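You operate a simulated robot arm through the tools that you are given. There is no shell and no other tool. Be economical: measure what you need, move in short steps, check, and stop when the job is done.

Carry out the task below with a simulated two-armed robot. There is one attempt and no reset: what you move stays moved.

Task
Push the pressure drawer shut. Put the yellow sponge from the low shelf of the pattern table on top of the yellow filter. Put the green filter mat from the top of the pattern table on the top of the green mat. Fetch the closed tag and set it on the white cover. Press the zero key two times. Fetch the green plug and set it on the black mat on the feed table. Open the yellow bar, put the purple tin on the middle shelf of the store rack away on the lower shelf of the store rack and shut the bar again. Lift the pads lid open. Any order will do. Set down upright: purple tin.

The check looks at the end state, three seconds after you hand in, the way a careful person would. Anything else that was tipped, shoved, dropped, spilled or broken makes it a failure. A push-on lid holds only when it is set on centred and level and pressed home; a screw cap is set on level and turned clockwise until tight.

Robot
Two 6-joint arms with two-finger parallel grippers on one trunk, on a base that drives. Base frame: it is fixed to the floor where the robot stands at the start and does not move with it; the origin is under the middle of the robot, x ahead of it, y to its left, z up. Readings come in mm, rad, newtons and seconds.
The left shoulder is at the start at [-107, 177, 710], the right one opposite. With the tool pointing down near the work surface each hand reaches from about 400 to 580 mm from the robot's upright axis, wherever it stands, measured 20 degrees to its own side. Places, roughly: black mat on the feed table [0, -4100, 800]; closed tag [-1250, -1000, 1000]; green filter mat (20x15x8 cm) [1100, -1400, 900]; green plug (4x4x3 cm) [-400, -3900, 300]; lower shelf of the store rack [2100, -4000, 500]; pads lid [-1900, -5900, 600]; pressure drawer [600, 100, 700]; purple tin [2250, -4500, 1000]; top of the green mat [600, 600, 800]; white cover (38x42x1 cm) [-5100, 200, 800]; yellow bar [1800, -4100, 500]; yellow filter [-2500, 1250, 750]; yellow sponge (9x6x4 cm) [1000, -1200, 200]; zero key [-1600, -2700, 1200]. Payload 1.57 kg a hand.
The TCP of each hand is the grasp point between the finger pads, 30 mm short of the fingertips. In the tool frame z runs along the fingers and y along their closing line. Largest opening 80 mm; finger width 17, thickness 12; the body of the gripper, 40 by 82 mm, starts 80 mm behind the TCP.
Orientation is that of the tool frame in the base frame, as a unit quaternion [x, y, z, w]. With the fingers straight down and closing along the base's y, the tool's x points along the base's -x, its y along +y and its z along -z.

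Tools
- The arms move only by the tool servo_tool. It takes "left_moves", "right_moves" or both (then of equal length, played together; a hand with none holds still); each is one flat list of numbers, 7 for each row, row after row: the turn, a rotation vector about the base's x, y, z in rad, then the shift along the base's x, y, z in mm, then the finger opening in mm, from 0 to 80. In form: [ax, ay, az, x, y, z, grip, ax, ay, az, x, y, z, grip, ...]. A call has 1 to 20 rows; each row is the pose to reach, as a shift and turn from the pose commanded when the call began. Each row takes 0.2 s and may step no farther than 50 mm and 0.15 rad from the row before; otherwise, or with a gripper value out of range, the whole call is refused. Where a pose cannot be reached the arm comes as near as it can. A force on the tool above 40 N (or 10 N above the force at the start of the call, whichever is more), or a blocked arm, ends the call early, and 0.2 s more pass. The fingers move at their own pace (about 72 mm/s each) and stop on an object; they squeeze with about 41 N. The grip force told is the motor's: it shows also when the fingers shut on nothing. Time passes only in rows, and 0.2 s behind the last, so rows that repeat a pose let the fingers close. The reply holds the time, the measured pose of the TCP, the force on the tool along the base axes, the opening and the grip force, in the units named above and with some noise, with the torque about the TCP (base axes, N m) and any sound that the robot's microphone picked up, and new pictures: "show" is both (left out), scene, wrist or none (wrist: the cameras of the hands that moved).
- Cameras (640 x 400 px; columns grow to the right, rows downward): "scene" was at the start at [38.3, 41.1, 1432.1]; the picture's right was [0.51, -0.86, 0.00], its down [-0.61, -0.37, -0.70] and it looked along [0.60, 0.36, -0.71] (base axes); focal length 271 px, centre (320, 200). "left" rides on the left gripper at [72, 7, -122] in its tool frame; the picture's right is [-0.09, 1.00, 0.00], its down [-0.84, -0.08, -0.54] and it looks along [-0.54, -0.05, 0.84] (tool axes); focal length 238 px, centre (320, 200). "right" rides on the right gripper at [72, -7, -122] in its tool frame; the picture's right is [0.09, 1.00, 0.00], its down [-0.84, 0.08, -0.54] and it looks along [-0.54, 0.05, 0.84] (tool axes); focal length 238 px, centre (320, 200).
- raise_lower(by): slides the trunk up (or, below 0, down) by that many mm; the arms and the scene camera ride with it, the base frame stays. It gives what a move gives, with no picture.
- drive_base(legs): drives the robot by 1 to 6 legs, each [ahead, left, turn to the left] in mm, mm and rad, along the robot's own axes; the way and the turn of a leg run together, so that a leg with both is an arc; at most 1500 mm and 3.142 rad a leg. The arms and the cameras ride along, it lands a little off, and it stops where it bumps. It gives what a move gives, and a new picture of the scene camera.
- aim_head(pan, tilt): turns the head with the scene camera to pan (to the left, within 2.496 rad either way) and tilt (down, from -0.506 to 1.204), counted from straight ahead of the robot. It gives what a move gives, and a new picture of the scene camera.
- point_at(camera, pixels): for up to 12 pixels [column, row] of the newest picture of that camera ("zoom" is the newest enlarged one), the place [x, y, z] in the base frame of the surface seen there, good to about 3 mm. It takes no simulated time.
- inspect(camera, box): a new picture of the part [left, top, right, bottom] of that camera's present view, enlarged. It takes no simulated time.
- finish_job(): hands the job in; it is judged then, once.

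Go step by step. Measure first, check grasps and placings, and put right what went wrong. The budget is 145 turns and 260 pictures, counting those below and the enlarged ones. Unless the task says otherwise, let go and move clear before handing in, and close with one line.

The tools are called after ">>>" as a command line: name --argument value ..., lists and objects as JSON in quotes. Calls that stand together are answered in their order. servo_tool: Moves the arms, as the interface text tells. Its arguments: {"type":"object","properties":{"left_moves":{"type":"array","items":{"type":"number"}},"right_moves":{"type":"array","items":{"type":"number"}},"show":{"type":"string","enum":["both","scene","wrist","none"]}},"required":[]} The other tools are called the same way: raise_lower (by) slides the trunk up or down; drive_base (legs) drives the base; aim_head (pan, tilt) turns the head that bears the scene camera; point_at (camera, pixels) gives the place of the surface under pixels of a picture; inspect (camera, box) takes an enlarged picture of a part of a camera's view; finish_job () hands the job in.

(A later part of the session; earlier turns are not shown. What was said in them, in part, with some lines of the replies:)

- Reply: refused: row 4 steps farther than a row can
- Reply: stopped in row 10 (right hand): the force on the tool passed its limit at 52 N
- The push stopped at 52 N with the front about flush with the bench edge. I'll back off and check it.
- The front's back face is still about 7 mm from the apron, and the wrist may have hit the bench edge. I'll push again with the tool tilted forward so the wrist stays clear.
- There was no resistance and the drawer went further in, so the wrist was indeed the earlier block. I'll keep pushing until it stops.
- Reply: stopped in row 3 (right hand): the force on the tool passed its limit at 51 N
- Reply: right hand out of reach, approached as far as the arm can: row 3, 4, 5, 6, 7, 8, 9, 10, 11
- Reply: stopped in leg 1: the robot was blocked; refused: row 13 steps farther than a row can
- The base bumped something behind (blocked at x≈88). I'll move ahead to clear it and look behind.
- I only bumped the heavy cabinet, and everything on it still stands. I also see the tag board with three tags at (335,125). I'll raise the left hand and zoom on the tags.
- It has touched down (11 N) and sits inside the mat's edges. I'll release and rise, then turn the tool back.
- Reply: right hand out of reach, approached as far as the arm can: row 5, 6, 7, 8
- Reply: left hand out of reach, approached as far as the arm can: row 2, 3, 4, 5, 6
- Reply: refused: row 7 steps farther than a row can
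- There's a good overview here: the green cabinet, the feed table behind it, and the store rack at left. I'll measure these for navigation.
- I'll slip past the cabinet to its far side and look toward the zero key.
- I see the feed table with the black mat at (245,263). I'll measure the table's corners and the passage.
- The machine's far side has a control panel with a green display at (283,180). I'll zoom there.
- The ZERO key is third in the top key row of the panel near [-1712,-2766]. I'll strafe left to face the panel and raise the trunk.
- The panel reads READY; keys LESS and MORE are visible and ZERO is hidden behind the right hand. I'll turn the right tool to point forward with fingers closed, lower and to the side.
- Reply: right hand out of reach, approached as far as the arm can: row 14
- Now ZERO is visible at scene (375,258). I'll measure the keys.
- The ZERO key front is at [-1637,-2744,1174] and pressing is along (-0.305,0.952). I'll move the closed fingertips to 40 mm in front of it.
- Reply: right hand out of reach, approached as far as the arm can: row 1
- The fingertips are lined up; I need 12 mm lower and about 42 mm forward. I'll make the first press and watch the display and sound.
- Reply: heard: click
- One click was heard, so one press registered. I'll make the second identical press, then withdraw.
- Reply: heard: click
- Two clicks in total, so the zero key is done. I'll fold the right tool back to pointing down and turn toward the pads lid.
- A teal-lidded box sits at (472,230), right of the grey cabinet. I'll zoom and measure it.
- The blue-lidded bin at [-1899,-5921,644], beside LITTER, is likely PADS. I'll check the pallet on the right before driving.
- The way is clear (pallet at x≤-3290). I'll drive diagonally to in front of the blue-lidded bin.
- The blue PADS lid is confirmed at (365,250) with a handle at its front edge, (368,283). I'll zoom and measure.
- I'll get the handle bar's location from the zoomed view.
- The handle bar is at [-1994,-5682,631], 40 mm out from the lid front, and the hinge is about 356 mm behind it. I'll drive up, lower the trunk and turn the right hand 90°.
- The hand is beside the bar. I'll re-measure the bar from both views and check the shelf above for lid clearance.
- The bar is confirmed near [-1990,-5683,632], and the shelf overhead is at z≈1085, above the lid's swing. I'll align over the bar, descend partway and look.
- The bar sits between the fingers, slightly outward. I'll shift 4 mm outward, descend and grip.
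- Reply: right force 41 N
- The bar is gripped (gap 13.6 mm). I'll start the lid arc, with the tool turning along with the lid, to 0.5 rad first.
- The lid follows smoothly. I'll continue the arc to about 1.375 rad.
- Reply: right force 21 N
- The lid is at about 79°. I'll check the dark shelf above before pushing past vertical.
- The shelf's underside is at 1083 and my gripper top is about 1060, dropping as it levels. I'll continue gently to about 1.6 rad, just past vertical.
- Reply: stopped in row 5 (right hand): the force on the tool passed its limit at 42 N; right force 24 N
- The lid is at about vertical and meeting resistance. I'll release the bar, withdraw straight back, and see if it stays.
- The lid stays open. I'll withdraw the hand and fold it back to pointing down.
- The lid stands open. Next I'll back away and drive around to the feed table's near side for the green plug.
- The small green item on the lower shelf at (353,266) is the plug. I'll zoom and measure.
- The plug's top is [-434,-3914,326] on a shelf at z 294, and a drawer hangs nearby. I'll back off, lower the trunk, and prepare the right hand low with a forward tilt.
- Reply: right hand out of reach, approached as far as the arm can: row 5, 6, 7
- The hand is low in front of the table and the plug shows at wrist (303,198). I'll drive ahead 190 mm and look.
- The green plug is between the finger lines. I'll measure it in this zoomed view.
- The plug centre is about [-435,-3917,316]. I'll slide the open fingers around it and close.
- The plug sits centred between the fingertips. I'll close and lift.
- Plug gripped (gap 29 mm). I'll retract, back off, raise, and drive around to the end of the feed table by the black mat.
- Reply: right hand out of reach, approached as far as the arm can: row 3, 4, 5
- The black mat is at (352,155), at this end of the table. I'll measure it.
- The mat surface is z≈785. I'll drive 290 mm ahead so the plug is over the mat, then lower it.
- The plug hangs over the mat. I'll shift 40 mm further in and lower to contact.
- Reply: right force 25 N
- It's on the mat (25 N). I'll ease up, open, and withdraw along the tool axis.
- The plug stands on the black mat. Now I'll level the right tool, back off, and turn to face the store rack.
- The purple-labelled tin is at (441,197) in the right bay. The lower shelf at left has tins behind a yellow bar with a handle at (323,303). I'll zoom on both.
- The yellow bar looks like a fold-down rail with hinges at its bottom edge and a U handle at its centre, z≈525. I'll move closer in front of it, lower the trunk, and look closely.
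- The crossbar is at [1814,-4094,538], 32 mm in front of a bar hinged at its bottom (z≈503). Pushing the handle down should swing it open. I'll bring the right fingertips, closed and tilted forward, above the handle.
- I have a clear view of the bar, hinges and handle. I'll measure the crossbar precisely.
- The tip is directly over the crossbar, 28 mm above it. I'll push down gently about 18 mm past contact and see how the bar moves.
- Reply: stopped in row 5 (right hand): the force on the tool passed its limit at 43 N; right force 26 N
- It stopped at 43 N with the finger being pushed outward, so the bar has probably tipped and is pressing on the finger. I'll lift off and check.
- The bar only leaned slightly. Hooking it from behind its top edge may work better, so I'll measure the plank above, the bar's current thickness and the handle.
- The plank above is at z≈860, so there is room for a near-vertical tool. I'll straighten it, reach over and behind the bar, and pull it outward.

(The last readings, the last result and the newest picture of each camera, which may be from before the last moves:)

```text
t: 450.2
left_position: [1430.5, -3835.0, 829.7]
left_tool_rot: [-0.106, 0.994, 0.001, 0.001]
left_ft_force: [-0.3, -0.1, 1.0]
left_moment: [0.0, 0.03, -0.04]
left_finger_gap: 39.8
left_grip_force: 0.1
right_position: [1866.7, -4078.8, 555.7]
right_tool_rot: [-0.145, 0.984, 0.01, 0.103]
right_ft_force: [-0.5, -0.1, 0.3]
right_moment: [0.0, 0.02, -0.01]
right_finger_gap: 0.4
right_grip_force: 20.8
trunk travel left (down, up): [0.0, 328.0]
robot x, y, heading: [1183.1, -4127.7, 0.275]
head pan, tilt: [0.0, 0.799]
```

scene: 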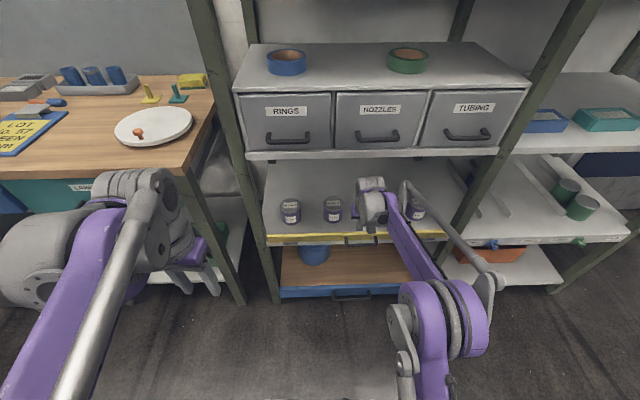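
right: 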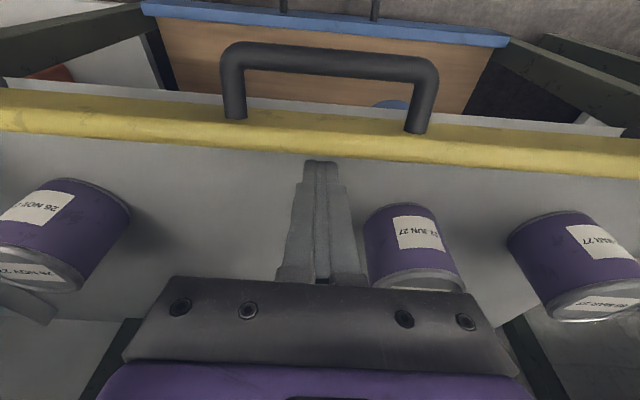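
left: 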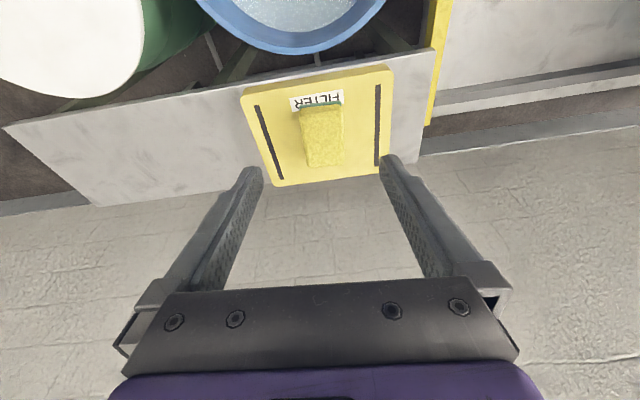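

The fingers are behind the bar and clear of the tins. I'll pull outward in small steps.

>>> servo_tool --right_moves '[0, 0, 0, -9.6, -2.8, 0, 0, 0, 0, 0, -19, -5.6, 0, 0, 0, 0, 0, -29, -8.4, 0, 0, 0, 0, 0, -38, -11, 0, 0, 0, 0, 0, -48, -14, 0, 0, 0, 0, 0, -58, -17, 0, 0, 0, 0, 0, -67, -19.5, 0, 0, 0, 0, 0, -77, -22.3, 0, 0]'

```text
t: 452.0
left_position: [1431.1, -3835.3, 829.4]
left_tool_rot: [-0.106, 0.994, 0.0, 0.0]
left_ft_force: [-1.3, 0.2, 0.6]
left_moment: [0.02, 0.02, 0.04]
left_finger_gap: 40.1
left_grip_force: 0.1
right_position: [1791.8, -4100.6, 558.1]
right_tool_rot: [-0.145, 0.984, 0.01, 0.103]
right_ft_force: [-0.7, 0.6, 0.3]
right_moment: [0.02, -0.01, 0.03]
right_finger_gap: 0.0
right_grip_force: 21.5
trunk travel left (down, up): [0.0, 328.0]
robot x, y, heading: [1183.1, -4129.8, 0.273]
head pan, tilt: [0.0, 0.799]
```

scene: 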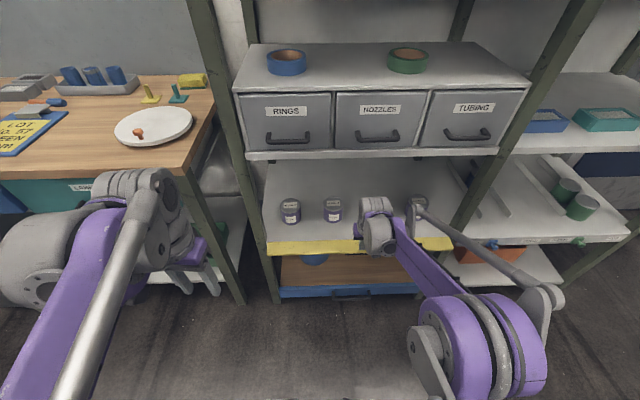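
right: 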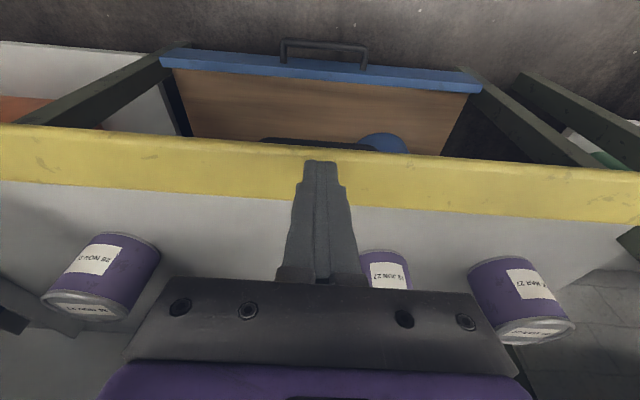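

The bar has swung out. I'll check its angle.

>>> point_at --camera "right" --pixels '[[200, 145], [200, 165], [200, 188], [450, 165], [450, 205], [100, 135], [100, 180]]'

```text
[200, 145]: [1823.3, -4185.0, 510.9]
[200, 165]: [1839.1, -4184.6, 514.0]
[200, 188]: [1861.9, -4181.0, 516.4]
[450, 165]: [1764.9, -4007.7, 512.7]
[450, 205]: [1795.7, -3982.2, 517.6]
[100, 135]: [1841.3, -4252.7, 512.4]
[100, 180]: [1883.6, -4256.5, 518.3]
```

The bar is folded out flat, so it's open. Next I'll withdraw the hand, raise the trunk, and shift right to face the purple tin.

>>> servo_tool --right_moves '[0, 0, 0, 0, 0, 30, 0, 0, 0, 0, -10, -3, 70, 20, 0, 0, 0, -48, -14, 90, 40, 0, 0, 0, -90, -26, 110, 60, 0, 0, 0, -130, -38, 130, 76, 0, 0, 0, -170, -50, 150, 76, 0, 0, 0, -210, -62, 170, 76]' --show "none"

>>> raise_lower --by 150

>>> drive_base --legs '[[0, -470, 0]]'

>>> aim_head --pan -0.1 --tilt 0.5

```text
t: 453.6
left_position: [1430.9, -3834.9, 828.7]
left_tool_rot: [-0.106, 0.994, 0.0, 0.0]
left_ft_force: [-0.6, 0.8, -1.0]
left_moment: [-0.01, -0.02, -0.02]
left_finger_gap: 40.0
left_grip_force: 0.1
right_position: [1576.9, -4163.4, 730.2]
right_tool_rot: [-0.145, 0.984, 0.01, 0.102]
right_ft_force: [1.0, 0.4, -0.1]
right_moment: [-0.02, 0.04, -0.01]
right_finger_gap: 75.9
right_grip_force: 0.0
trunk travel left (down, up): [0.0, 328.0]
robot x, y, heading: [1181.6, -4130.3, 0.272]
head pan, tilt: [0.0, 0.799]
```

```text
t: 455.3
left_position: [1431.0, -3834.5, 978.3]
left_tool_rot: [-0.107, 0.994, 0.0, 0.0]
left_ft_force: [0.0, 0.2, -0.3]
left_moment: [-0.02, -0.02, -0.03]
left_finger_gap: 40.0
left_grip_force: 0.0
right_position: [1581.0, -4162.4, 876.4]
right_tool_rot: [-0.146, 0.984, 0.01, 0.103]
right_ft_force: [-0.6, -0.1, 0.4]
right_moment: [-0.01, -0.03, -0.01]
right_finger_gap: 75.9
right_grip_force: 0.1
trunk travel left (down, up): [-150.0, 178.0]
robot x, y, heading: [1181.9, -4129.7, 0.272]
head pan, tilt: [0.0, 0.799]
```

```text
t: 460.0
left_position: [1561.0, -4292.2, 979.1]
left_tool_rot: [-0.105, 0.995, 0.0, 0.001]
left_ft_force: [-1.2, 0.3, -0.2]
left_moment: [0.0, 0.03, -0.01]
left_finger_gap: 39.9
left_grip_force: 0.0
right_position: [1708.9, -4620.5, 876.4]
right_tool_rot: [-0.143, 0.984, 0.01, 0.102]
right_ft_force: [0.2, -0.8, 0.1]
right_moment: [0.03, -0.01, -0.02]
right_finger_gap: 75.8
right_grip_force: 0.0
trunk travel left (down, up): [-150.0, 178.0]
robot x, y, heading: [1310.4, -4584.3, 0.273]
head pan, tilt: [0.0, 0.799]
```

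scene: 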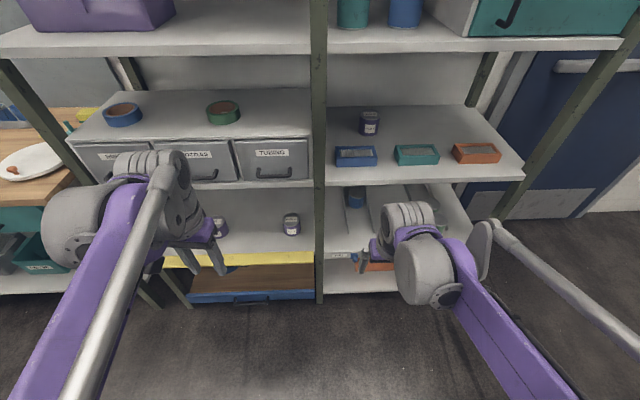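

```text
t: 460.8
left_position: [1560.5, -4291.9, 979.5]
left_tool_rot: [-0.104, 0.995, 0.001, 0.0]
left_ft_force: [0.0, 0.3, 0.4]
left_moment: [-0.04, -0.01, 0.0]
left_finger_gap: 40.0
left_grip_force: 0.0
right_position: [1708.3, -4621.4, 877.2]
right_tool_rot: [-0.143, 0.984, 0.01, 0.102]
right_ft_force: [-0.6, 0.5, 0.1]
right_moment: [-0.03, 0.03, 0.01]
right_finger_gap: 75.9
right_grip_force: 0.0
trunk travel left (down, up): [-150.0, 178.0]
robot x, y, heading: [1309.2, -4583.9, 0.277]
head pan, tilt: [-0.099, 0.499]
```

scene: 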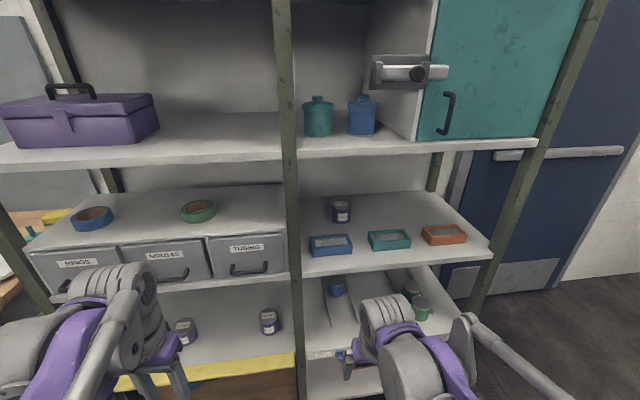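

The tin is at (341,211), between and behind the blue and teal boxes. I'll measure the tin, the boxes and the shelf above.

>>> inspect --camera "scene" --box '[290, 130, 450, 270]'

>>> point_at --camera "scene" --pixels '[[341, 215], [341, 204], [333, 212], [349, 212], [341, 221], [331, 240], [350, 236], [372, 234], [390, 238], [360, 250], [380, 150], [288, 220]]'

```text
2.86 times, centred on (370, 200) of scene
```

zoom: 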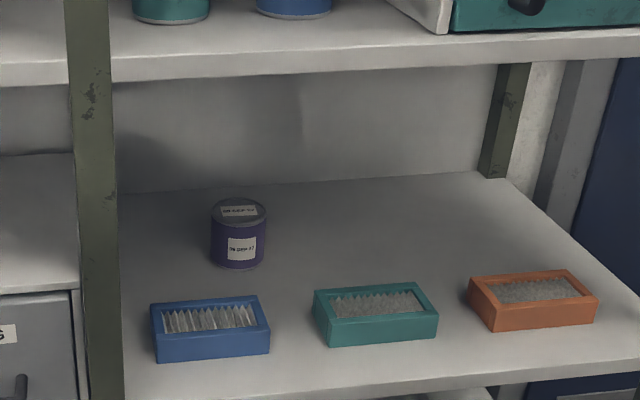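

```text
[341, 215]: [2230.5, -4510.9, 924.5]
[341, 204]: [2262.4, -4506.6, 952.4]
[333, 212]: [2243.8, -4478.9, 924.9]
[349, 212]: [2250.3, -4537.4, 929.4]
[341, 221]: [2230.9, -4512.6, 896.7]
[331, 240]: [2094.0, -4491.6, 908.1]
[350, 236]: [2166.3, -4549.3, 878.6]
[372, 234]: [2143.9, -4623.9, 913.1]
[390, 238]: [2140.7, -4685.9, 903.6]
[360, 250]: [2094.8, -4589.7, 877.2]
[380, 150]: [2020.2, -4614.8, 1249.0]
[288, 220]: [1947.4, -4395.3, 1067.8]
```

The tin is at [2260,-4505], z 877–952 and 60 mm wide; the shelf above is at z 1249. I'll raise and tilt the hand, drive in, and reach a pre-grasp above and in front of it.

>>> servo_tool --right_moves '[0.033, -0.115, 0, 0, 0, 28, 76, 0.066, -0.231, 0, 0, 0, 56, 76, 0.098, -0.346, 0, 0, 0, 84, 76, 0.131, -0.462, 0, 0, 0, 112, 76, 0.164, -0.577, 0, 0, 0, 136, 76]' --show "none"

>>> drive_base --legs '[[270, 0, 0]]'

>>> servo_tool --right_moves '[0, 0, 0, 35, 3, 0, 76, 0, 0, 0, 70, 6, 0, 76, 0, 0, 0, 105, 9, 0, 76, 0, 0, 0, 140, 12, 0, 76, 0, 0, 0, 175, 15, 0, 76, 0, 0, 0, 207, 18, 0, 76, 0, 0, 0, 207, 18, 0, 76]'

```text
t: 462.0
left_position: [1559.0, -4291.4, 979.7]
left_tool_rot: [-0.103, 0.995, 0.0, 0.001]
left_ft_force: [0.0, -0.2, -0.6]
left_moment: [0.01, -0.03, 0.0]
left_finger_gap: 39.9
left_grip_force: 0.0
right_position: [1708.6, -4622.3, 1015.4]
right_tool_rot: [-0.131, 0.91, 0.049, 0.39]
right_ft_force: [-0.2, -0.7, 0.0]
right_moment: [0.01, -0.03, 0.01]
right_finger_gap: 75.8
right_grip_force: 0.0
trunk travel left (down, up): [-150.0, 178.0]
robot x, y, heading: [1310.1, -4586.8, 0.269]
head pan, tilt: [-0.099, 0.499]
```

```text
t: 463.9
left_position: [1818.8, -4220.2, 979.0]
left_tool_rot: [-0.103, 0.995, 0.0, 0.0]
left_ft_force: [0.7, 0.3, 0.0]
left_moment: [0.01, 0.0, -0.02]
left_finger_gap: 39.9
left_grip_force: 0.0
right_position: [1967.6, -4550.0, 1014.0]
right_tool_rot: [-0.13, 0.911, 0.047, 0.389]
right_ft_force: [-0.1, 0.2, 0.6]
right_moment: [0.0, 0.02, 0.0]
right_finger_gap: 76.0
right_grip_force: 0.1
trunk travel left (down, up): [-150.0, 178.0]
robot x, y, heading: [1568.2, -4513.7, 0.266]
head pan, tilt: [-0.099, 0.499]
```

scene: 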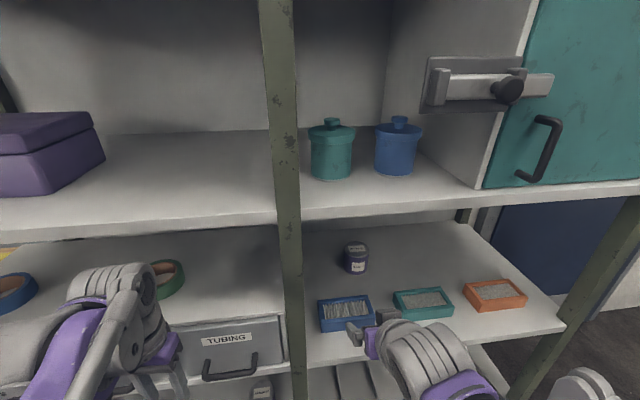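

```text
t: 465.5
left_position: [1817.7, -4221.3, 980.8]
left_tool_rot: [-0.104, 0.995, 0.0, -0.001]
left_ft_force: [0.3, -0.3, 0.9]
left_moment: [0.01, -0.02, 0.01]
left_finger_gap: 39.9
left_grip_force: 0.1
right_position: [2173.2, -4532.5, 1015.3]
right_tool_rot: [-0.13, 0.911, 0.048, 0.389]
right_ft_force: [-0.2, -0.3, 0.2]
right_moment: [0.01, 0.02, 0.0]
right_finger_gap: 76.2
right_grip_force: 0.0
trunk travel left (down, up): [-150.0, 178.0]
robot x, y, heading: [1567.6, -4515.2, 0.266]
head pan, tilt: [-0.099, 0.499]
```

scene: 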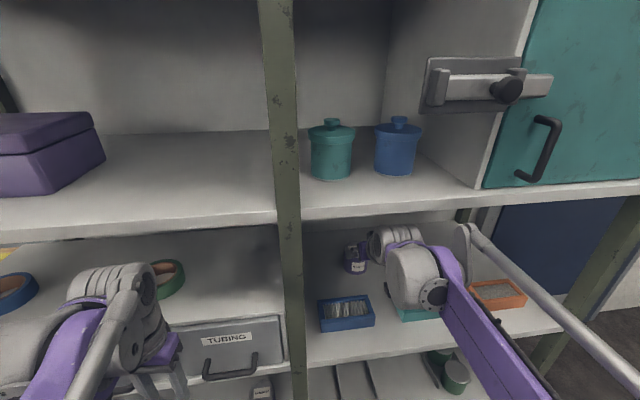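
right: 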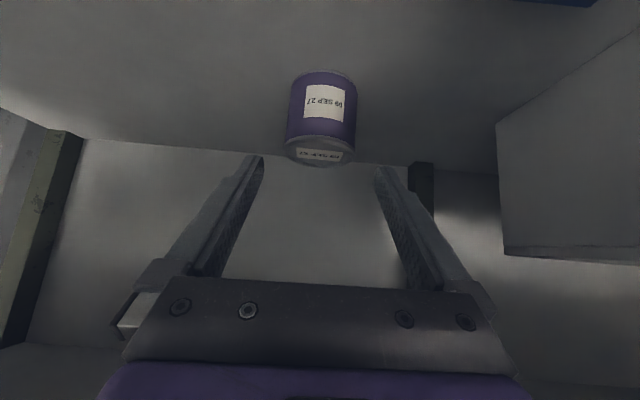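

The tin is centred in the wrist view (column 322). I'll refine its position there.

>>> point_at --camera "right" --pixels '[[292, 110], [352, 115], [322, 105], [320, 158], [320, 140], [322, 75]]'

```text
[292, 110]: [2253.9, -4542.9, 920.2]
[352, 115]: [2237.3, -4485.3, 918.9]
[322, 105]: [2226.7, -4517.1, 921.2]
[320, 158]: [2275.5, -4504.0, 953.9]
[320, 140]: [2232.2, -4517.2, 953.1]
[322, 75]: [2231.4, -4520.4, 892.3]
```

The tin centre is about [2257,-4508]. I'll advance along the tool axis, close, and lift.

>>> servo_tool --right_moves '[0, 0, 0, 25, 7, -27, 78, 0, 0, 0, 50, 15, -55, 78, 0, 0, 0, 75, 22, -82, 78, 0, 0, 0, 75, 22, -82, 78, 0, 0, 0, 75, 22, -82, 30, 0, 0, 0, 75, 22, -82, 0, 0, 0, 0, 75, 22, -82, 0, 0, 0, 0, 75, 22, -67, 0, 0, 0, 0, 75, 22, -50, 0]'

```text
t: 467.5
left_position: [1818.5, -4220.4, 979.9]
left_tool_rot: [-0.104, 0.995, 0.0, 0.0]
left_ft_force: [-0.2, 0.5, 0.2]
left_moment: [0.01, 0.03, -0.03]
left_finger_gap: 39.9
left_grip_force: 0.1
right_position: [2248.6, -4509.9, 963.7]
right_tool_rot: [-0.13, 0.911, 0.048, 0.388]
right_ft_force: [0.1, 0.5, -3.3]
right_moment: [0.0, 0.06, 0.02]
right_finger_gap: 71.1
right_grip_force: 40.8
trunk travel left (down, up): [-150.0, 178.0]
robot x, y, heading: [1568.3, -4516.9, 0.276]
head pan, tilt: [-0.099, 0.499]
```

scene: 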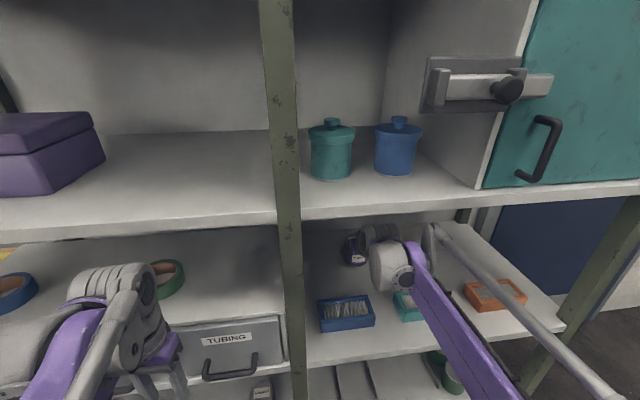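
right: 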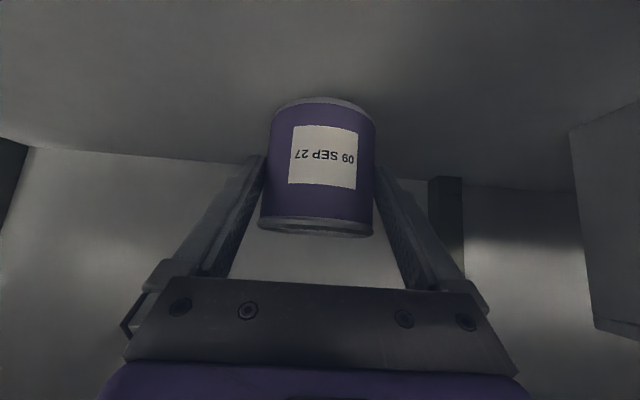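

The tin (09 SEP 27) is held. The lower-shelf tins run MAR, JUN, gap, NOV, so it belongs in the gap near [1988,-4113]. I'll withdraw over the boxes, back off, shift left, and lower.

>>> servo_tool --right_moves '[0, 0, 0, 0, 0, 26, 0, 0, 0, 0, 0, 0, 52, 0, 0, 0, 0, -40, -11, 52, 0, 0, 0, 0, -80, -23, 52, 0, 0, 0, 0, -120, -34, 52, 0, 0, 0, 0, -160, -46, 52, 0, 0, 0, 0, -197, -57, 52, 0, 0, 0, 0, -197, -57, 52, 0]' --show "none"

>>> drive_base --legs '[[-250, 0, 0.0], [0, 450, 0]]'

>>> raise_lower --by -150

>>> aim_head --pan -0.1 --tilt 0.75

```text
t: 469.3
left_position: [1819.8, -4220.0, 980.1]
left_tool_rot: [-0.105, 0.995, 0.001, 0.0]
left_ft_force: [-0.3, 0.2, 0.3]
left_moment: [-0.01, -0.02, -0.01]
left_finger_gap: 39.9
left_grip_force: 0.1
right_position: [2053.5, -4569.2, 1016.0]
right_tool_rot: [-0.13, 0.911, 0.047, 0.389]
right_ft_force: [0.0, 0.0, -3.2]
right_moment: [0.02, 0.01, -0.01]
right_finger_gap: 71.0
right_grip_force: 40.8
trunk travel left (down, up): [-150.0, 178.0]
robot x, y, heading: [1570.2, -4512.8, 0.27]
head pan, tilt: [-0.099, 0.499]
```

```text
t: 475.2
left_position: [1453.0, -3857.5, 979.1]
left_tool_rot: [-0.105, 0.994, 0.0, 0.0]
left_ft_force: [-0.9, -0.1, 0.1]
left_moment: [0.03, -0.03, 0.0]
left_finger_gap: 40.2
left_grip_force: 0.1
right_position: [1689.7, -4202.7, 1016.5]
right_tool_rot: [-0.133, 0.91, 0.049, 0.389]
right_ft_force: [-0.6, 0.0, -1.8]
right_moment: [-0.01, 0.08, 0.0]
right_finger_gap: 70.6
right_grip_force: 41.1
trunk travel left (down, up): [-150.0, 178.0]
robot x, y, heading: [1204.5, -4152.0, 0.274]
head pan, tilt: [-0.099, 0.499]
```

scene: 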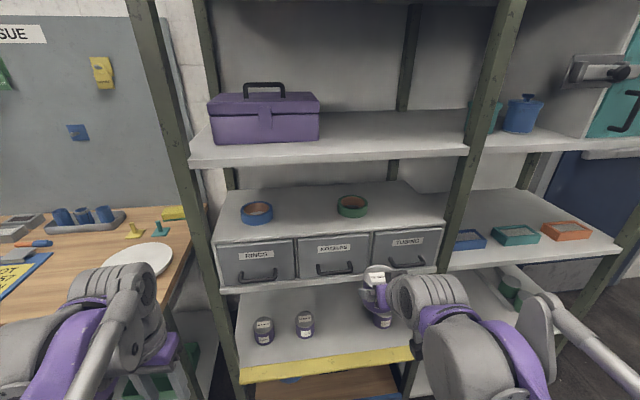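

```text
t: 477.0
left_position: [1454.0, -3855.9, 829.6]
left_tool_rot: [-0.105, 0.994, 0.0, 0.0]
left_ft_force: [0.8, -0.2, -0.9]
left_moment: [0.05, -0.03, 0.01]
left_finger_gap: 40.2
left_grip_force: 0.1
right_position: [1689.8, -4202.8, 866.4]
right_tool_rot: [-0.133, 0.91, 0.049, 0.389]
right_ft_force: [-0.2, 0.0, -2.2]
right_moment: [-0.02, 0.05, -0.01]
right_finger_gap: 70.8
right_grip_force: 41.3
trunk travel left (down, up): [0.0, 328.0]
robot x, y, heading: [1207.1, -4155.5, 0.276]
head pan, tilt: [-0.099, 0.499]
```

```text
t: 477.7
left_position: [1454.1, -3856.8, 829.9]
left_tool_rot: [-0.105, 0.994, 0.0, 0.0]
left_ft_force: [-0.1, 0.2, -0.2]
left_moment: [-0.02, 0.01, 0.0]
left_finger_gap: 40.2
left_grip_force: 0.0
right_position: [1690.0, -4203.3, 866.0]
right_tool_rot: [-0.132, 0.911, 0.049, 0.388]
right_ft_force: [0.0, -0.2, -2.9]
right_moment: [-0.02, 0.03, 0.01]
right_finger_gap: 70.7
right_grip_force: 41.7
trunk travel left (down, up): [0.0, 328.0]
robot x, y, heading: [1202.9, -4147.0, 0.274]
head pan, tilt: [-0.099, 0.75]
```

scene: 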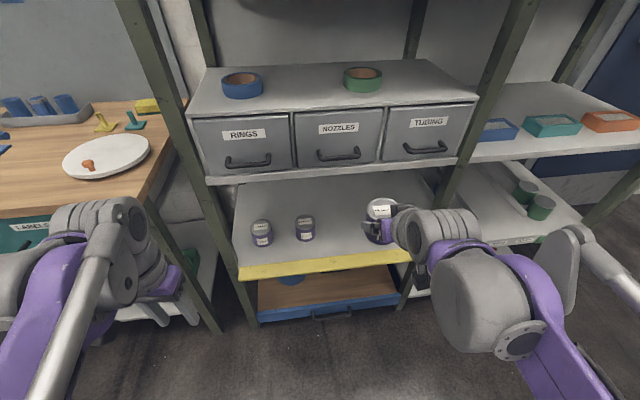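

The tin is upright in the hand. I'll lower it to z 640 in front of the rack and drive in 170 mm.

>>> servo_tool --right_moves '[0, 0, 0, 0, 0, -45, 0, 0, 0, 0, 0, 0, -90, 0, 0, 0, 0, 0, 0, -135, 0, 0, 0, 0, 0, 0, -180, 0, 0, 0, 0, 0, 0, -226, 0, 0, 0, 0, 0, 0, -226, 0]' --show "none"

>>> drive_base --legs '[[170, 0, 0]]'

```text
t: 479.1
left_position: [1453.5, -3856.9, 829.3]
left_tool_rot: [-0.105, 0.994, -0.001, 0.0]
left_ft_force: [0.4, 0.1, -0.1]
left_moment: [-0.01, -0.03, 0.02]
left_finger_gap: 40.0
left_grip_force: 0.1
right_position: [1689.5, -4201.8, 639.4]
right_tool_rot: [-0.132, 0.911, 0.048, 0.389]
right_ft_force: [0.4, 0.0, -2.5]
right_moment: [-0.01, 0.03, 0.01]
right_finger_gap: 70.7
right_grip_force: 40.7
trunk travel left (down, up): [0.0, 328.0]
robot x, y, heading: [1204.2, -4151.9, 0.273]
head pan, tilt: [-0.099, 0.75]
```

```text
t: 480.6
left_position: [1615.8, -3811.1, 828.3]
left_tool_rot: [-0.105, 0.995, 0.0, 0.0]
left_ft_force: [0.6, 0.1, -0.2]
left_moment: [0.02, 0.04, 0.01]
left_finger_gap: 40.0
left_grip_force: 0.1
right_position: [1852.0, -4157.6, 639.0]
right_tool_rot: [-0.132, 0.911, 0.048, 0.388]
right_ft_force: [-0.4, 0.9, -2.9]
right_moment: [-0.05, 0.05, -0.01]
right_finger_gap: 70.6
right_grip_force: 41.0
trunk travel left (down, up): [0.0, 328.0]
robot x, y, heading: [1363.6, -4106.5, 0.272]
head pan, tilt: [-0.099, 0.75]
```

scene: 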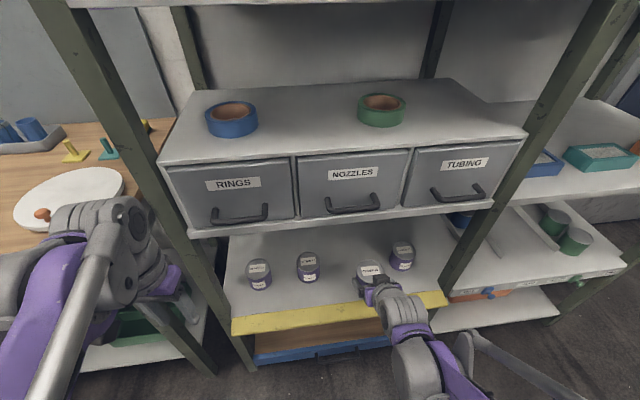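

I'll measure the neighbouring tins' tops to fix the exact spot for this one.

>>> point_at --camera "scene" --pixels '[[259, 264], [307, 258], [403, 248], [370, 268], [355, 240], [258, 275], [308, 270], [402, 262]]'

```text
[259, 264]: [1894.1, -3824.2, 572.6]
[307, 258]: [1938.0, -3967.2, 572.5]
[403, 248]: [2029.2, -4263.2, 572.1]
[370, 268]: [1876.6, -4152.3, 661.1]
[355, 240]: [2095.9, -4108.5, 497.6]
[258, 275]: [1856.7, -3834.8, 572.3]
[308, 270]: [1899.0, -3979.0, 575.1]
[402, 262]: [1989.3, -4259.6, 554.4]
```

The gap's midpoint is [1982,-4115]. I'll move in over it and lower to just above the shelf.

>>> servo_tool --right_moves '[0, 0, 0, 38, 13, 0, 0, 0, 0, 0, 76, 26, 0, 0, 0, 0, 0, 113, 38, -5, 0, 0, 0, 0, 113, 38, -40, 0, 0, 0, 0, 113, 38, -65, 0, 0, 0, 0, 113, 38, -76, 0, 0, 0, 0, 113, 38, -76, 0]'

```text
t: 482.2
left_position: [1616.4, -3811.0, 830.5]
left_tool_rot: [-0.105, 0.994, 0.0, -0.001]
left_ft_force: [-0.1, -0.2, -1.0]
left_moment: [0.01, -0.01, -0.06]
left_finger_gap: 39.9
left_grip_force: 0.0
right_position: [1965.1, -4118.4, 563.1]
right_tool_rot: [-0.132, 0.91, 0.048, 0.389]
right_ft_force: [-0.4, -0.1, -1.9]
right_moment: [0.01, 0.06, -0.01]
right_finger_gap: 70.8
right_grip_force: 40.8
trunk travel left (down, up): [0.0, 328.0]
robot x, y, heading: [1366.8, -4103.9, 0.27]
head pan, tilt: [-0.099, 0.75]
```

scene: 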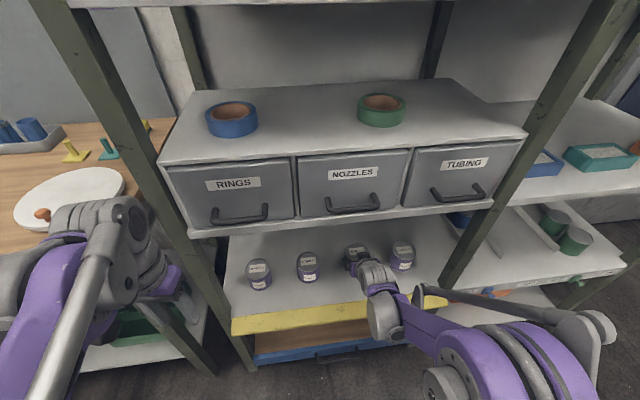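
right: 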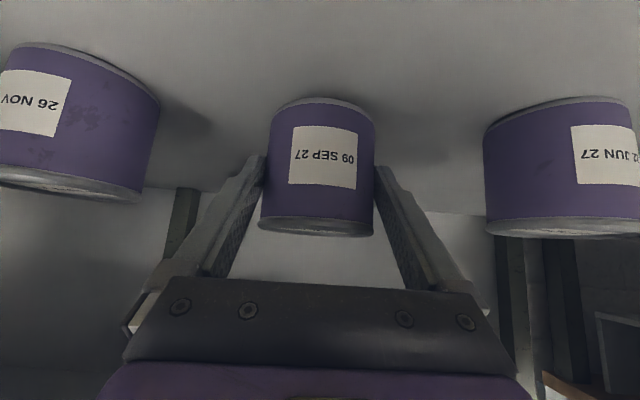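

It's aligned between JUN and NOV. I'll lower to contact in small steps.

>>> servo_tool --right_moves '[0, 0, 0, 0, 0, -4, 0, 0, 0, 0, 0, 0, -7, 0, 0, 0, 0, 0, 0, -9, 0, 0, 0, 0, 0, 0, -10, 0]' --show "wrist"

```text
t: 483.2
left_position: [1615.6, -3810.9, 830.8]
left_tool_rot: [-0.105, 0.994, 0.0, 0.0]
left_ft_force: [0.5, 0.6, -0.5]
left_moment: [-0.02, -0.01, -0.01]
left_finger_gap: 40.1
left_grip_force: 0.0
right_position: [1964.5, -4118.5, 554.1]
right_tool_rot: [-0.131, 0.911, 0.048, 0.389]
right_ft_force: [-0.1, -0.8, -2.9]
right_moment: [-0.01, 0.07, 0.0]
right_finger_gap: 70.6
right_grip_force: 41.3
trunk travel left (down, up): [0.0, 328.0]
robot x, y, heading: [1366.3, -4102.7, 0.276]
head pan, tilt: [-0.099, 0.75]
```

right: 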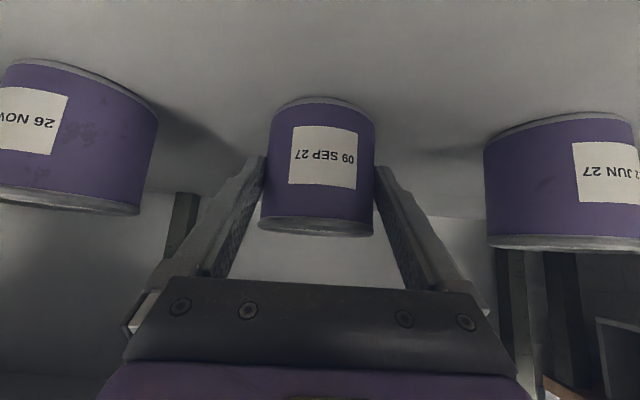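

>>> servo_tool --right_moves '[0, 0, 0, 0, 0, -1.5, 0, 0, 0, 0, 0, 0, -3, 0, 0, 0, 0, 0, 0, -4, 0, 0, 0, 0, 0, 0, -4, 0]' --show "none"

```text
t: 484.2
left_position: [1615.2, -3811.8, 830.6]
left_tool_rot: [-0.106, 0.994, 0.0, 0.001]
left_ft_force: [-0.5, -0.4, -0.8]
left_moment: [-0.05, 0.0, 0.0]
left_finger_gap: 40.1
left_grip_force: 0.0
right_position: [1965.1, -4120.1, 552.2]
right_tool_rot: [-0.132, 0.909, 0.049, 0.392]
right_ft_force: [5.3, -2.7, 29.6]
right_moment: [0.69, -0.03, -0.07]
right_finger_gap: 71.0
right_grip_force: 41.1
trunk travel left (down, up): [0.0, 328.0]
robot x, y, heading: [1365.3, -4100.4, 0.278]
head pan, tilt: [-0.099, 0.75]
```

Contact at 30 N. I'll ease up, open fully, and withdraw exactly along the tool axis.

>>> servo_tool --right_moves '[0, 0, 0, 0, 0, 1.5, 0, 0, 0, 0, 0, 0, 1.5, 76, 0, 0, 0, 0, 0, 1.5, 80, 0, 0, 0, -7, -2, 8.5, 80, 0, 0, 0, -21, -6, 22.5, 80, 0, 0, 0, -42, -11.5, 43, 80, 0, 0, 0, -70, -19, 71, 80, 0, 0, 0, -98, -27, 95, 80]'

```text
t: 486.0
left_position: [1615.2, -3810.9, 830.2]
left_tool_rot: [-0.106, 0.994, 0.0, 0.0]
left_ft_force: [0.1, 0.2, -0.5]
left_moment: [0.02, 0.02, -0.02]
left_finger_gap: 40.2
left_grip_force: 0.0
right_position: [1865.7, -4145.0, 643.7]
right_tool_rot: [-0.133, 0.91, 0.049, 0.389]
right_ft_force: [0.6, -1.2, -1.1]
right_moment: [-0.03, -0.01, 0.02]
right_finger_gap: 80.1
right_grip_force: 0.0
trunk travel left (down, up): [0.0, 328.0]
robot x, y, heading: [1365.1, -4106.7, 0.275]
head pan, tilt: [-0.099, 0.75]
```

scene: 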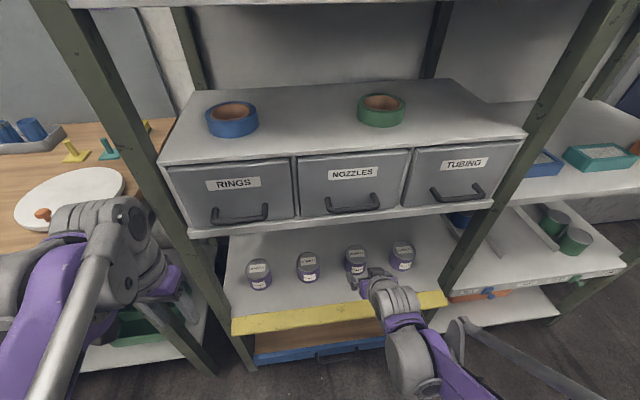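
right: 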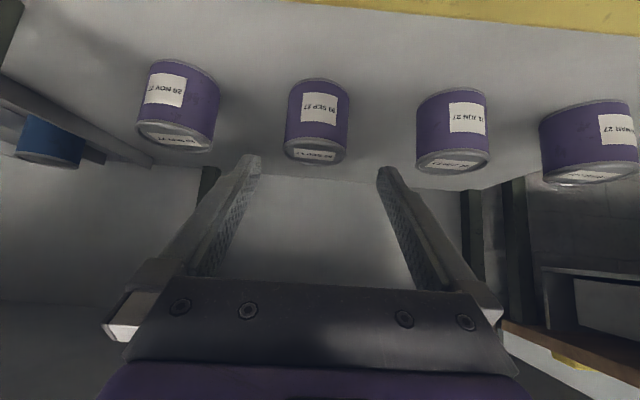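

The tin stands upright in line with the others. Now I'll shut the bar: withdraw, back off 220 mm, and point the closed right fingers forward at a low height.

>>> servo_tool --right_moves '[0, 0, 0, -48, -14, 0, 60, 0, 0, 0, -96, -28, 0, 0, 0, 0, 0, -96, -28, 0, 0]' --show "none"

>>> drive_base --legs '[[-220, 0, 0]]'

>>> servo_tool --right_moves '[0.026, -0.088, 0, 20, -2, -28, 0, 0.051, -0.176, 0, 41, -4, -55, 0, 0.077, -0.264, 0, 61, -6, -83, 0, 0.102, -0.352, 0, 81, -8, -111, 0, 0.128, -0.44, 0, 102, -10, -138, 0, 0.153, -0.528, 0, 122, -12, -166, 0, 0.153, -0.528, 0, 122, -12, -166, 0]'

```text
t: 486.8
left_position: [1615.8, -3810.8, 829.4]
left_tool_rot: [-0.105, 0.994, -0.001, 0.001]
left_ft_force: [0.1, -0.3, -0.7]
left_moment: [-0.01, -0.02, 0.01]
left_finger_gap: 39.9
left_grip_force: 0.1
right_position: [1767.1, -4172.5, 641.1]
right_tool_rot: [-0.133, 0.91, 0.049, 0.389]
right_ft_force: [0.3, -0.1, -0.1]
right_moment: [0.01, -0.04, 0.0]
right_finger_gap: 0.0
right_grip_force: 13.8
trunk travel left (down, up): [0.0, 328.0]
robot x, y, heading: [1366.4, -4104.7, 0.274]
head pan, tilt: [-0.099, 0.75]
```

```text
t: 488.5
left_position: [1407.1, -3870.1, 828.6]
left_tool_rot: [-0.104, 0.995, 0.0, 0.001]
left_ft_force: [-0.5, 0.1, -0.5]
left_moment: [0.02, -0.05, -0.03]
left_finger_gap: 40.1
left_grip_force: 0.0
right_position: [1558.4, -4232.2, 641.3]
right_tool_rot: [-0.131, 0.911, 0.048, 0.389]
right_ft_force: [0.3, 0.5, 0.3]
right_moment: [0.01, 0.01, -0.01]
right_finger_gap: 0.0
right_grip_force: 21.6
trunk travel left (down, up): [0.0, 328.0]
robot x, y, heading: [1155.7, -4161.4, 0.269]
head pan, tilt: [-0.099, 0.75]
```

scene: 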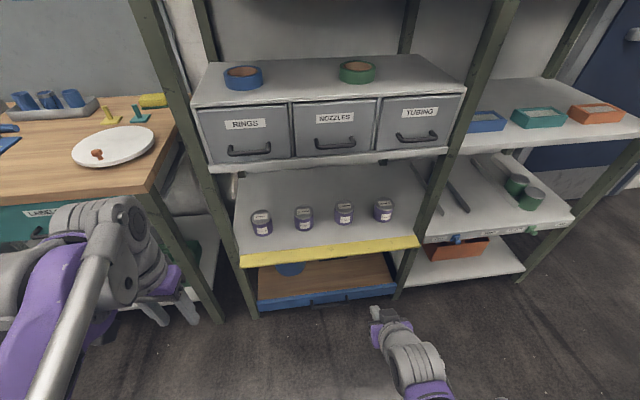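

```text
t: 490.1
left_position: [1406.8, -3869.4, 828.8]
left_tool_rot: [-0.104, 0.995, 0.0, 0.0]
left_ft_force: [-0.6, 0.1, -0.2]
left_moment: [-0.03, 0.03, 0.02]
left_finger_gap: 40.0
left_grip_force: 0.1
right_position: [1738.5, -4232.8, 512.7]
right_tool_rot: [-0.109, 0.771, 0.08, 0.622]
right_ft_force: [0.6, 0.4, 0.3]
right_moment: [0.01, 0.0, -0.05]
right_finger_gap: 0.2
right_grip_force: 20.8
right hand out of reach, approached as far as the arm can: row 4, 5, 6, 7
trunk travel left (down, up): [0.0, 328.0]
robot x, y, heading: [1154.9, -4163.1, 0.271]
head pan, tilt: [-0.099, 0.75]
```

scene: 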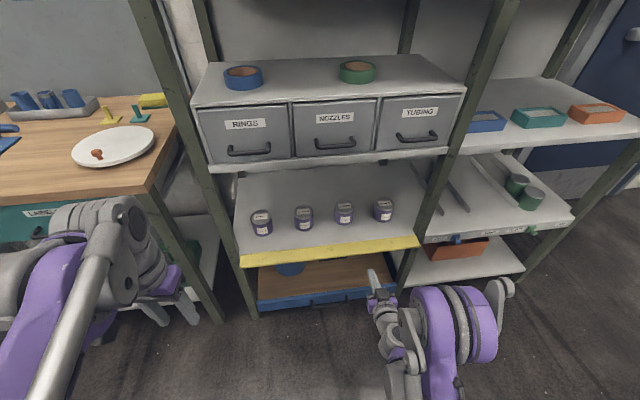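
right: 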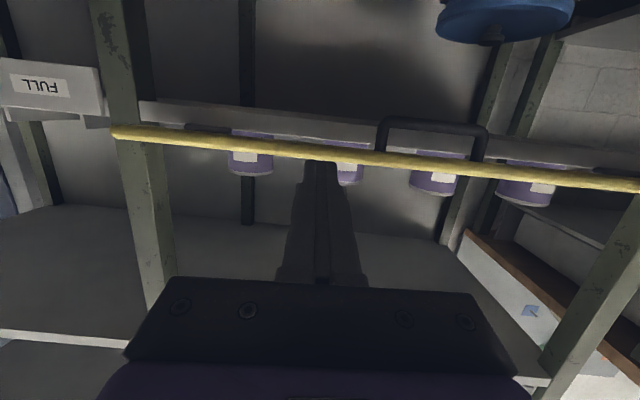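

The hand is level with the bar's edge, limited by reach. I'll back up 100 mm more so it can go lower, then advance under the bar.

>>> drive_base --legs '[[-100, 0, 0]]'

>>> servo_tool --right_moves '[0, 0, 0, 35, 12, -5, 0, 0, 0, 0, 70, 23, -20, 0, 0, 0, 0, 100, 33, -35, 0, 0, 0, 0, 106, 35, -42, 0, 0, 0, 0, 106, 35, -42, 0]'

```text
t: 491.2
left_position: [1310.9, -3895.0, 830.0]
left_tool_rot: [-0.105, 0.994, 0.001, -0.001]
left_ft_force: [-0.2, -0.3, -0.9]
left_moment: [0.01, 0.01, -0.01]
left_finger_gap: 40.2
left_grip_force: 0.1
right_position: [1642.2, -4256.1, 513.2]
right_tool_rot: [-0.11, 0.771, 0.082, 0.621]
right_ft_force: [-1.0, 0.1, -0.4]
right_moment: [0.01, 0.02, 0.0]
right_finger_gap: 0.0
right_grip_force: 21.2
trunk travel left (down, up): [0.0, 328.0]
robot x, y, heading: [1057.5, -4189.7, 0.273]
head pan, tilt: [-0.099, 0.75]
```

scene: 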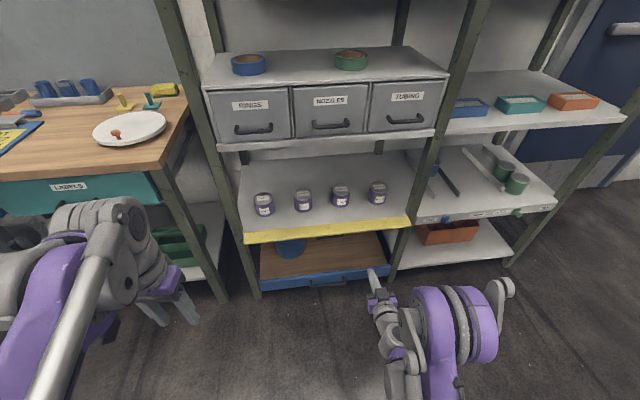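

```text
t: 492.4
left_position: [1312.0, -3896.1, 829.4]
left_tool_rot: [-0.105, 0.994, -0.001, 0.0]
left_ft_force: [-0.6, -0.4, 0.1]
left_moment: [0.02, 0.0, -0.01]
left_finger_gap: 39.9
left_grip_force: 0.2
right_position: [1747.7, -4221.6, 470.9]
right_tool_rot: [-0.111, 0.771, 0.083, 0.621]
right_ft_force: [-0.7, 0.1, -0.1]
right_moment: [0.0, -0.01, 0.0]
right_finger_gap: 0.0
right_grip_force: 21.2
trunk travel left (down, up): [0.0, 328.0]
robot x, y, heading: [1062.1, -4189.5, 0.27]
head pan, tilt: [-0.099, 0.75]
```

scene: 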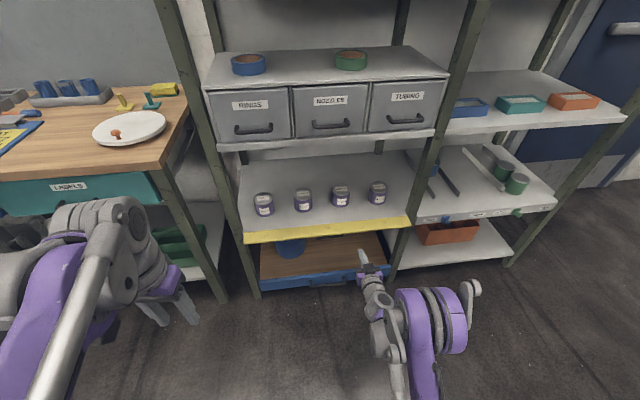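
right: 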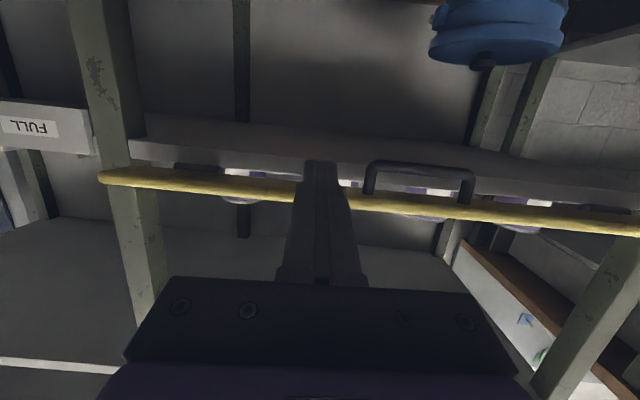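

The fingertips are below the bar and beside the handle. I'll advance under it and lift it up in small steps.

>>> servo_tool --right_moves '[0, 0, 0, 37, 11, 0, 0, 0, 0, 0, 74, 21.5, 0, 0, 0, 0, 0, 74, 21.5, 15, 0, 0, 0, 0, 74, 21.5, 26, 0, 0, 0, 0, 74, 21.5, 36, 0, 0, 0, 0, 74, 21.5, 46, 0, 0, 0, 0, 74, 21.5, 56, 0, 0, 0, 0, 74, 21.5, 66, 0, 0, 0, 0, 74, 21.5, 74, 0]'

```text
t: 494.4
left_position: [1310.1, -3894.8, 829.7]
left_tool_rot: [-0.105, 0.994, 0.0, 0.0]
left_ft_force: [-0.1, 0.5, 0.0]
left_moment: [0.0, 0.03, -0.01]
left_finger_gap: 40.1
left_grip_force: 0.2
right_position: [1822.2, -4201.5, 547.9]
right_tool_rot: [-0.11, 0.771, 0.082, 0.621]
right_ft_force: [0.4, -0.2, 0.2]
right_moment: [0.02, 0.0, 0.02]
right_finger_gap: 0.0
right_grip_force: 21.2
trunk travel left (down, up): [0.0, 328.0]
robot x, y, heading: [1062.0, -4189.0, 0.276]
head pan, tilt: [-0.099, 0.75]
```

scene: 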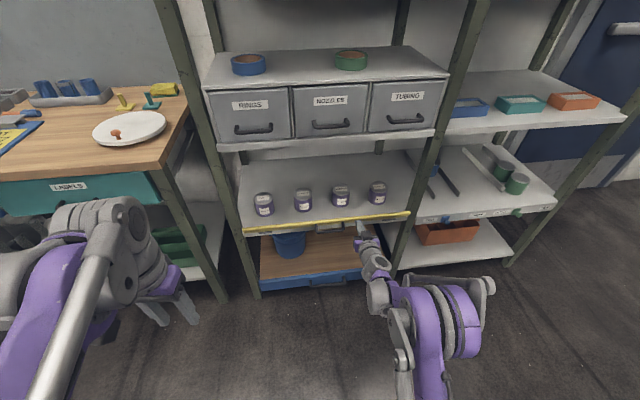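
right: 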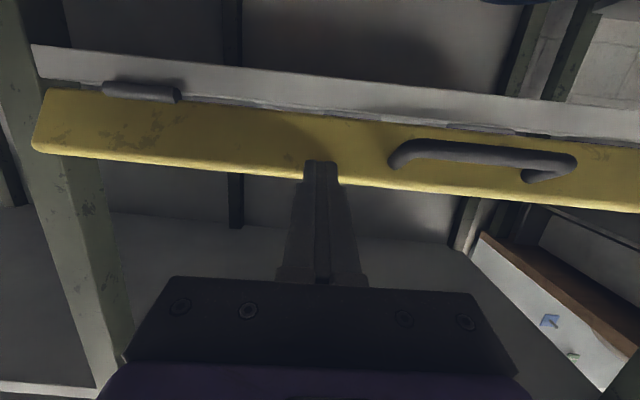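

The bar has swung up nearly vertical. I'll push it forward until it seats.

>>> servo_tool --right_moves '[0, 0, 0, 5, 1.4, -3, 0, 0, 0, 0, 10, 2.8, -6, 0, 0, 0, 0, 15, 4.2, -8, 0, 0, 0, 0, 20, 5.6, -8, 0, 0, 0, 0, 25, 7, -8, 0, 0, 0, 0, 30, 8.4, -8, 0, 0, 0, 0, 35, 9.8, -8, 0]'

```text
t: 495.8
left_position: [1309.6, -3895.5, 829.3]
left_tool_rot: [-0.104, 0.995, -0.001, 0.0]
left_ft_force: [-0.4, 0.4, 0.2]
left_moment: [0.03, -0.03, -0.02]
left_finger_gap: 40.1
left_grip_force: 0.0
right_position: [1846.9, -4194.8, 537.1]
right_tool_rot: [-0.111, 0.771, 0.082, 0.622]
right_ft_force: [-10.9, -2.4, 3.5]
right_moment: [0.12, -0.14, 0.08]
right_finger_gap: 0.0
right_grip_force: 21.2
trunk travel left (down, up): [0.0, 328.0]
robot x, y, heading: [1062.8, -4194.5, 0.272]
head pan, tilt: [-0.099, 0.75]
stopped in row 6 (right hand): the force on the tool passed its limit at 52 N (the readings are from after the stop); the commanded pose is now the measured one
```

scene: 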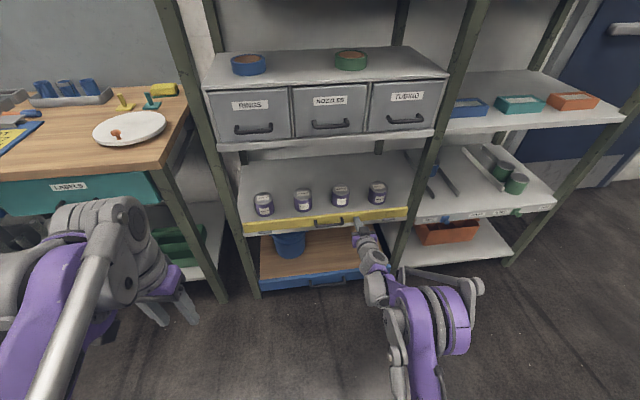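
right: 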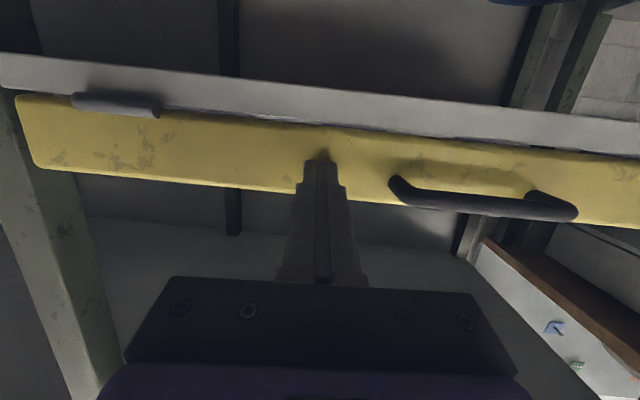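

It seated with a firm stop at 52 N. I'll withdraw and check the bar's angle.

>>> servo_tool --right_moves '[0, 0, 0, -38, -11, 0, 0, 0, 0, 0, -77, -22, 0, 0, 0, 0, 0, -115, -33, 0, 0, 0, 0, 0, -150, -43, 0, 0]' --show "none"

>>> inspect --camera "scene" --box '[220, 160, 440, 300]'

>>> point_at --camera "zoom" --pixels '[[150, 165], [150, 177], [150, 186], [300, 172], [300, 160], [450, 150], [450, 160], [320, 180], [350, 85], [240, 90]]'

```text
t: 496.8
left_position: [1310.9, -3896.0, 828.6]
left_tool_rot: [-0.104, 0.995, 0.0, 0.0]
left_ft_force: [0.0, -0.3, 0.3]
left_moment: [0.01, 0.02, 0.0]
left_finger_gap: 39.9
left_grip_force: 0.0
right_position: [1696.8, -4236.6, 537.2]
right_tool_rot: [-0.11, 0.772, 0.081, 0.621]
right_ft_force: [0.3, -0.6, -0.5]
right_moment: [0.04, -0.03, 0.01]
right_finger_gap: 0.1
right_grip_force: 21.6
trunk travel left (down, up): [0.0, 328.0]
robot x, y, heading: [1062.3, -4187.5, 0.275]
head pan, tilt: [-0.099, 0.75]
```

```text
2.86 times, centred on (330, 230) of scene
```

zoom: 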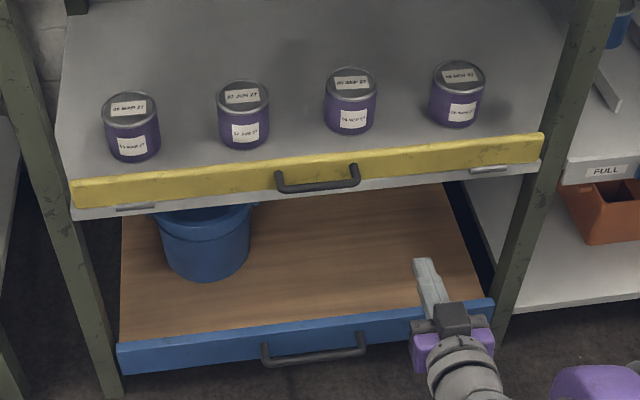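

```text
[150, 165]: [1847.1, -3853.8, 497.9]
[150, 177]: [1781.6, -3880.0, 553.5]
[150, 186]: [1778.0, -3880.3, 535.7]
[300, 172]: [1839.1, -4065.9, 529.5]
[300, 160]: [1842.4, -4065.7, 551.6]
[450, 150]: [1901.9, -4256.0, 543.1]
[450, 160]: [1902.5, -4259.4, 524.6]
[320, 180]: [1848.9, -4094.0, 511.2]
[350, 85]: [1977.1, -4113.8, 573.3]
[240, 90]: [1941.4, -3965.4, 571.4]
```

The bar is vertical again (top z≈553, the same as at the start) and all four tins stand upright behind it. I'll back clear and hand in.

>>> drive_base --legs '[[-200, 0, 0]]'

>>> finish_job

```text
t: 498.4
left_position: [1119.8, -3949.3, 830.2]
left_tool_rot: [-0.105, 0.994, 0.0, 0.0]
left_ft_force: [0.3, 0.6, 0.2]
left_moment: [-0.04, -0.04, 0.02]
left_finger_gap: 40.0
left_grip_force: 0.1
right_position: [1506.2, -4290.7, 537.6]
right_tool_rot: [-0.11, 0.771, 0.081, 0.621]
right_ft_force: [0.1, 0.3, 0.2]
right_moment: [-0.04, 0.03, 0.02]
right_finger_gap: 0.0
right_grip_force: 21.3
trunk travel left (down, up): [0.0, 328.0]
robot x, y, heading: [871.9, -4245.6, 0.271]
head pan, tilt: [-0.099, 0.75]
```

scene: 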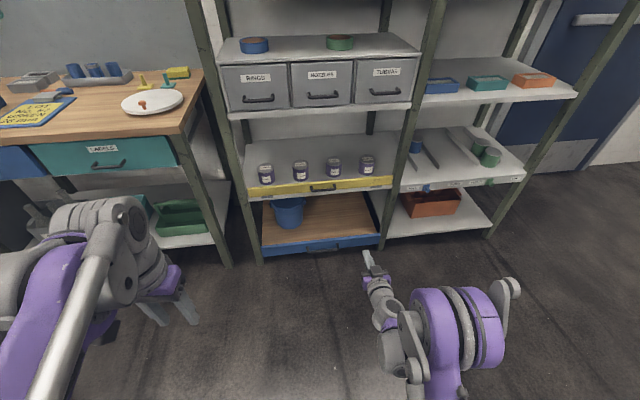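

```text
The job is handed in.
```

All eight tasks are done and the job is handed in; the one mishap was the base bumping the heavy grey cabinet once while reversing, and nothing on it fell.
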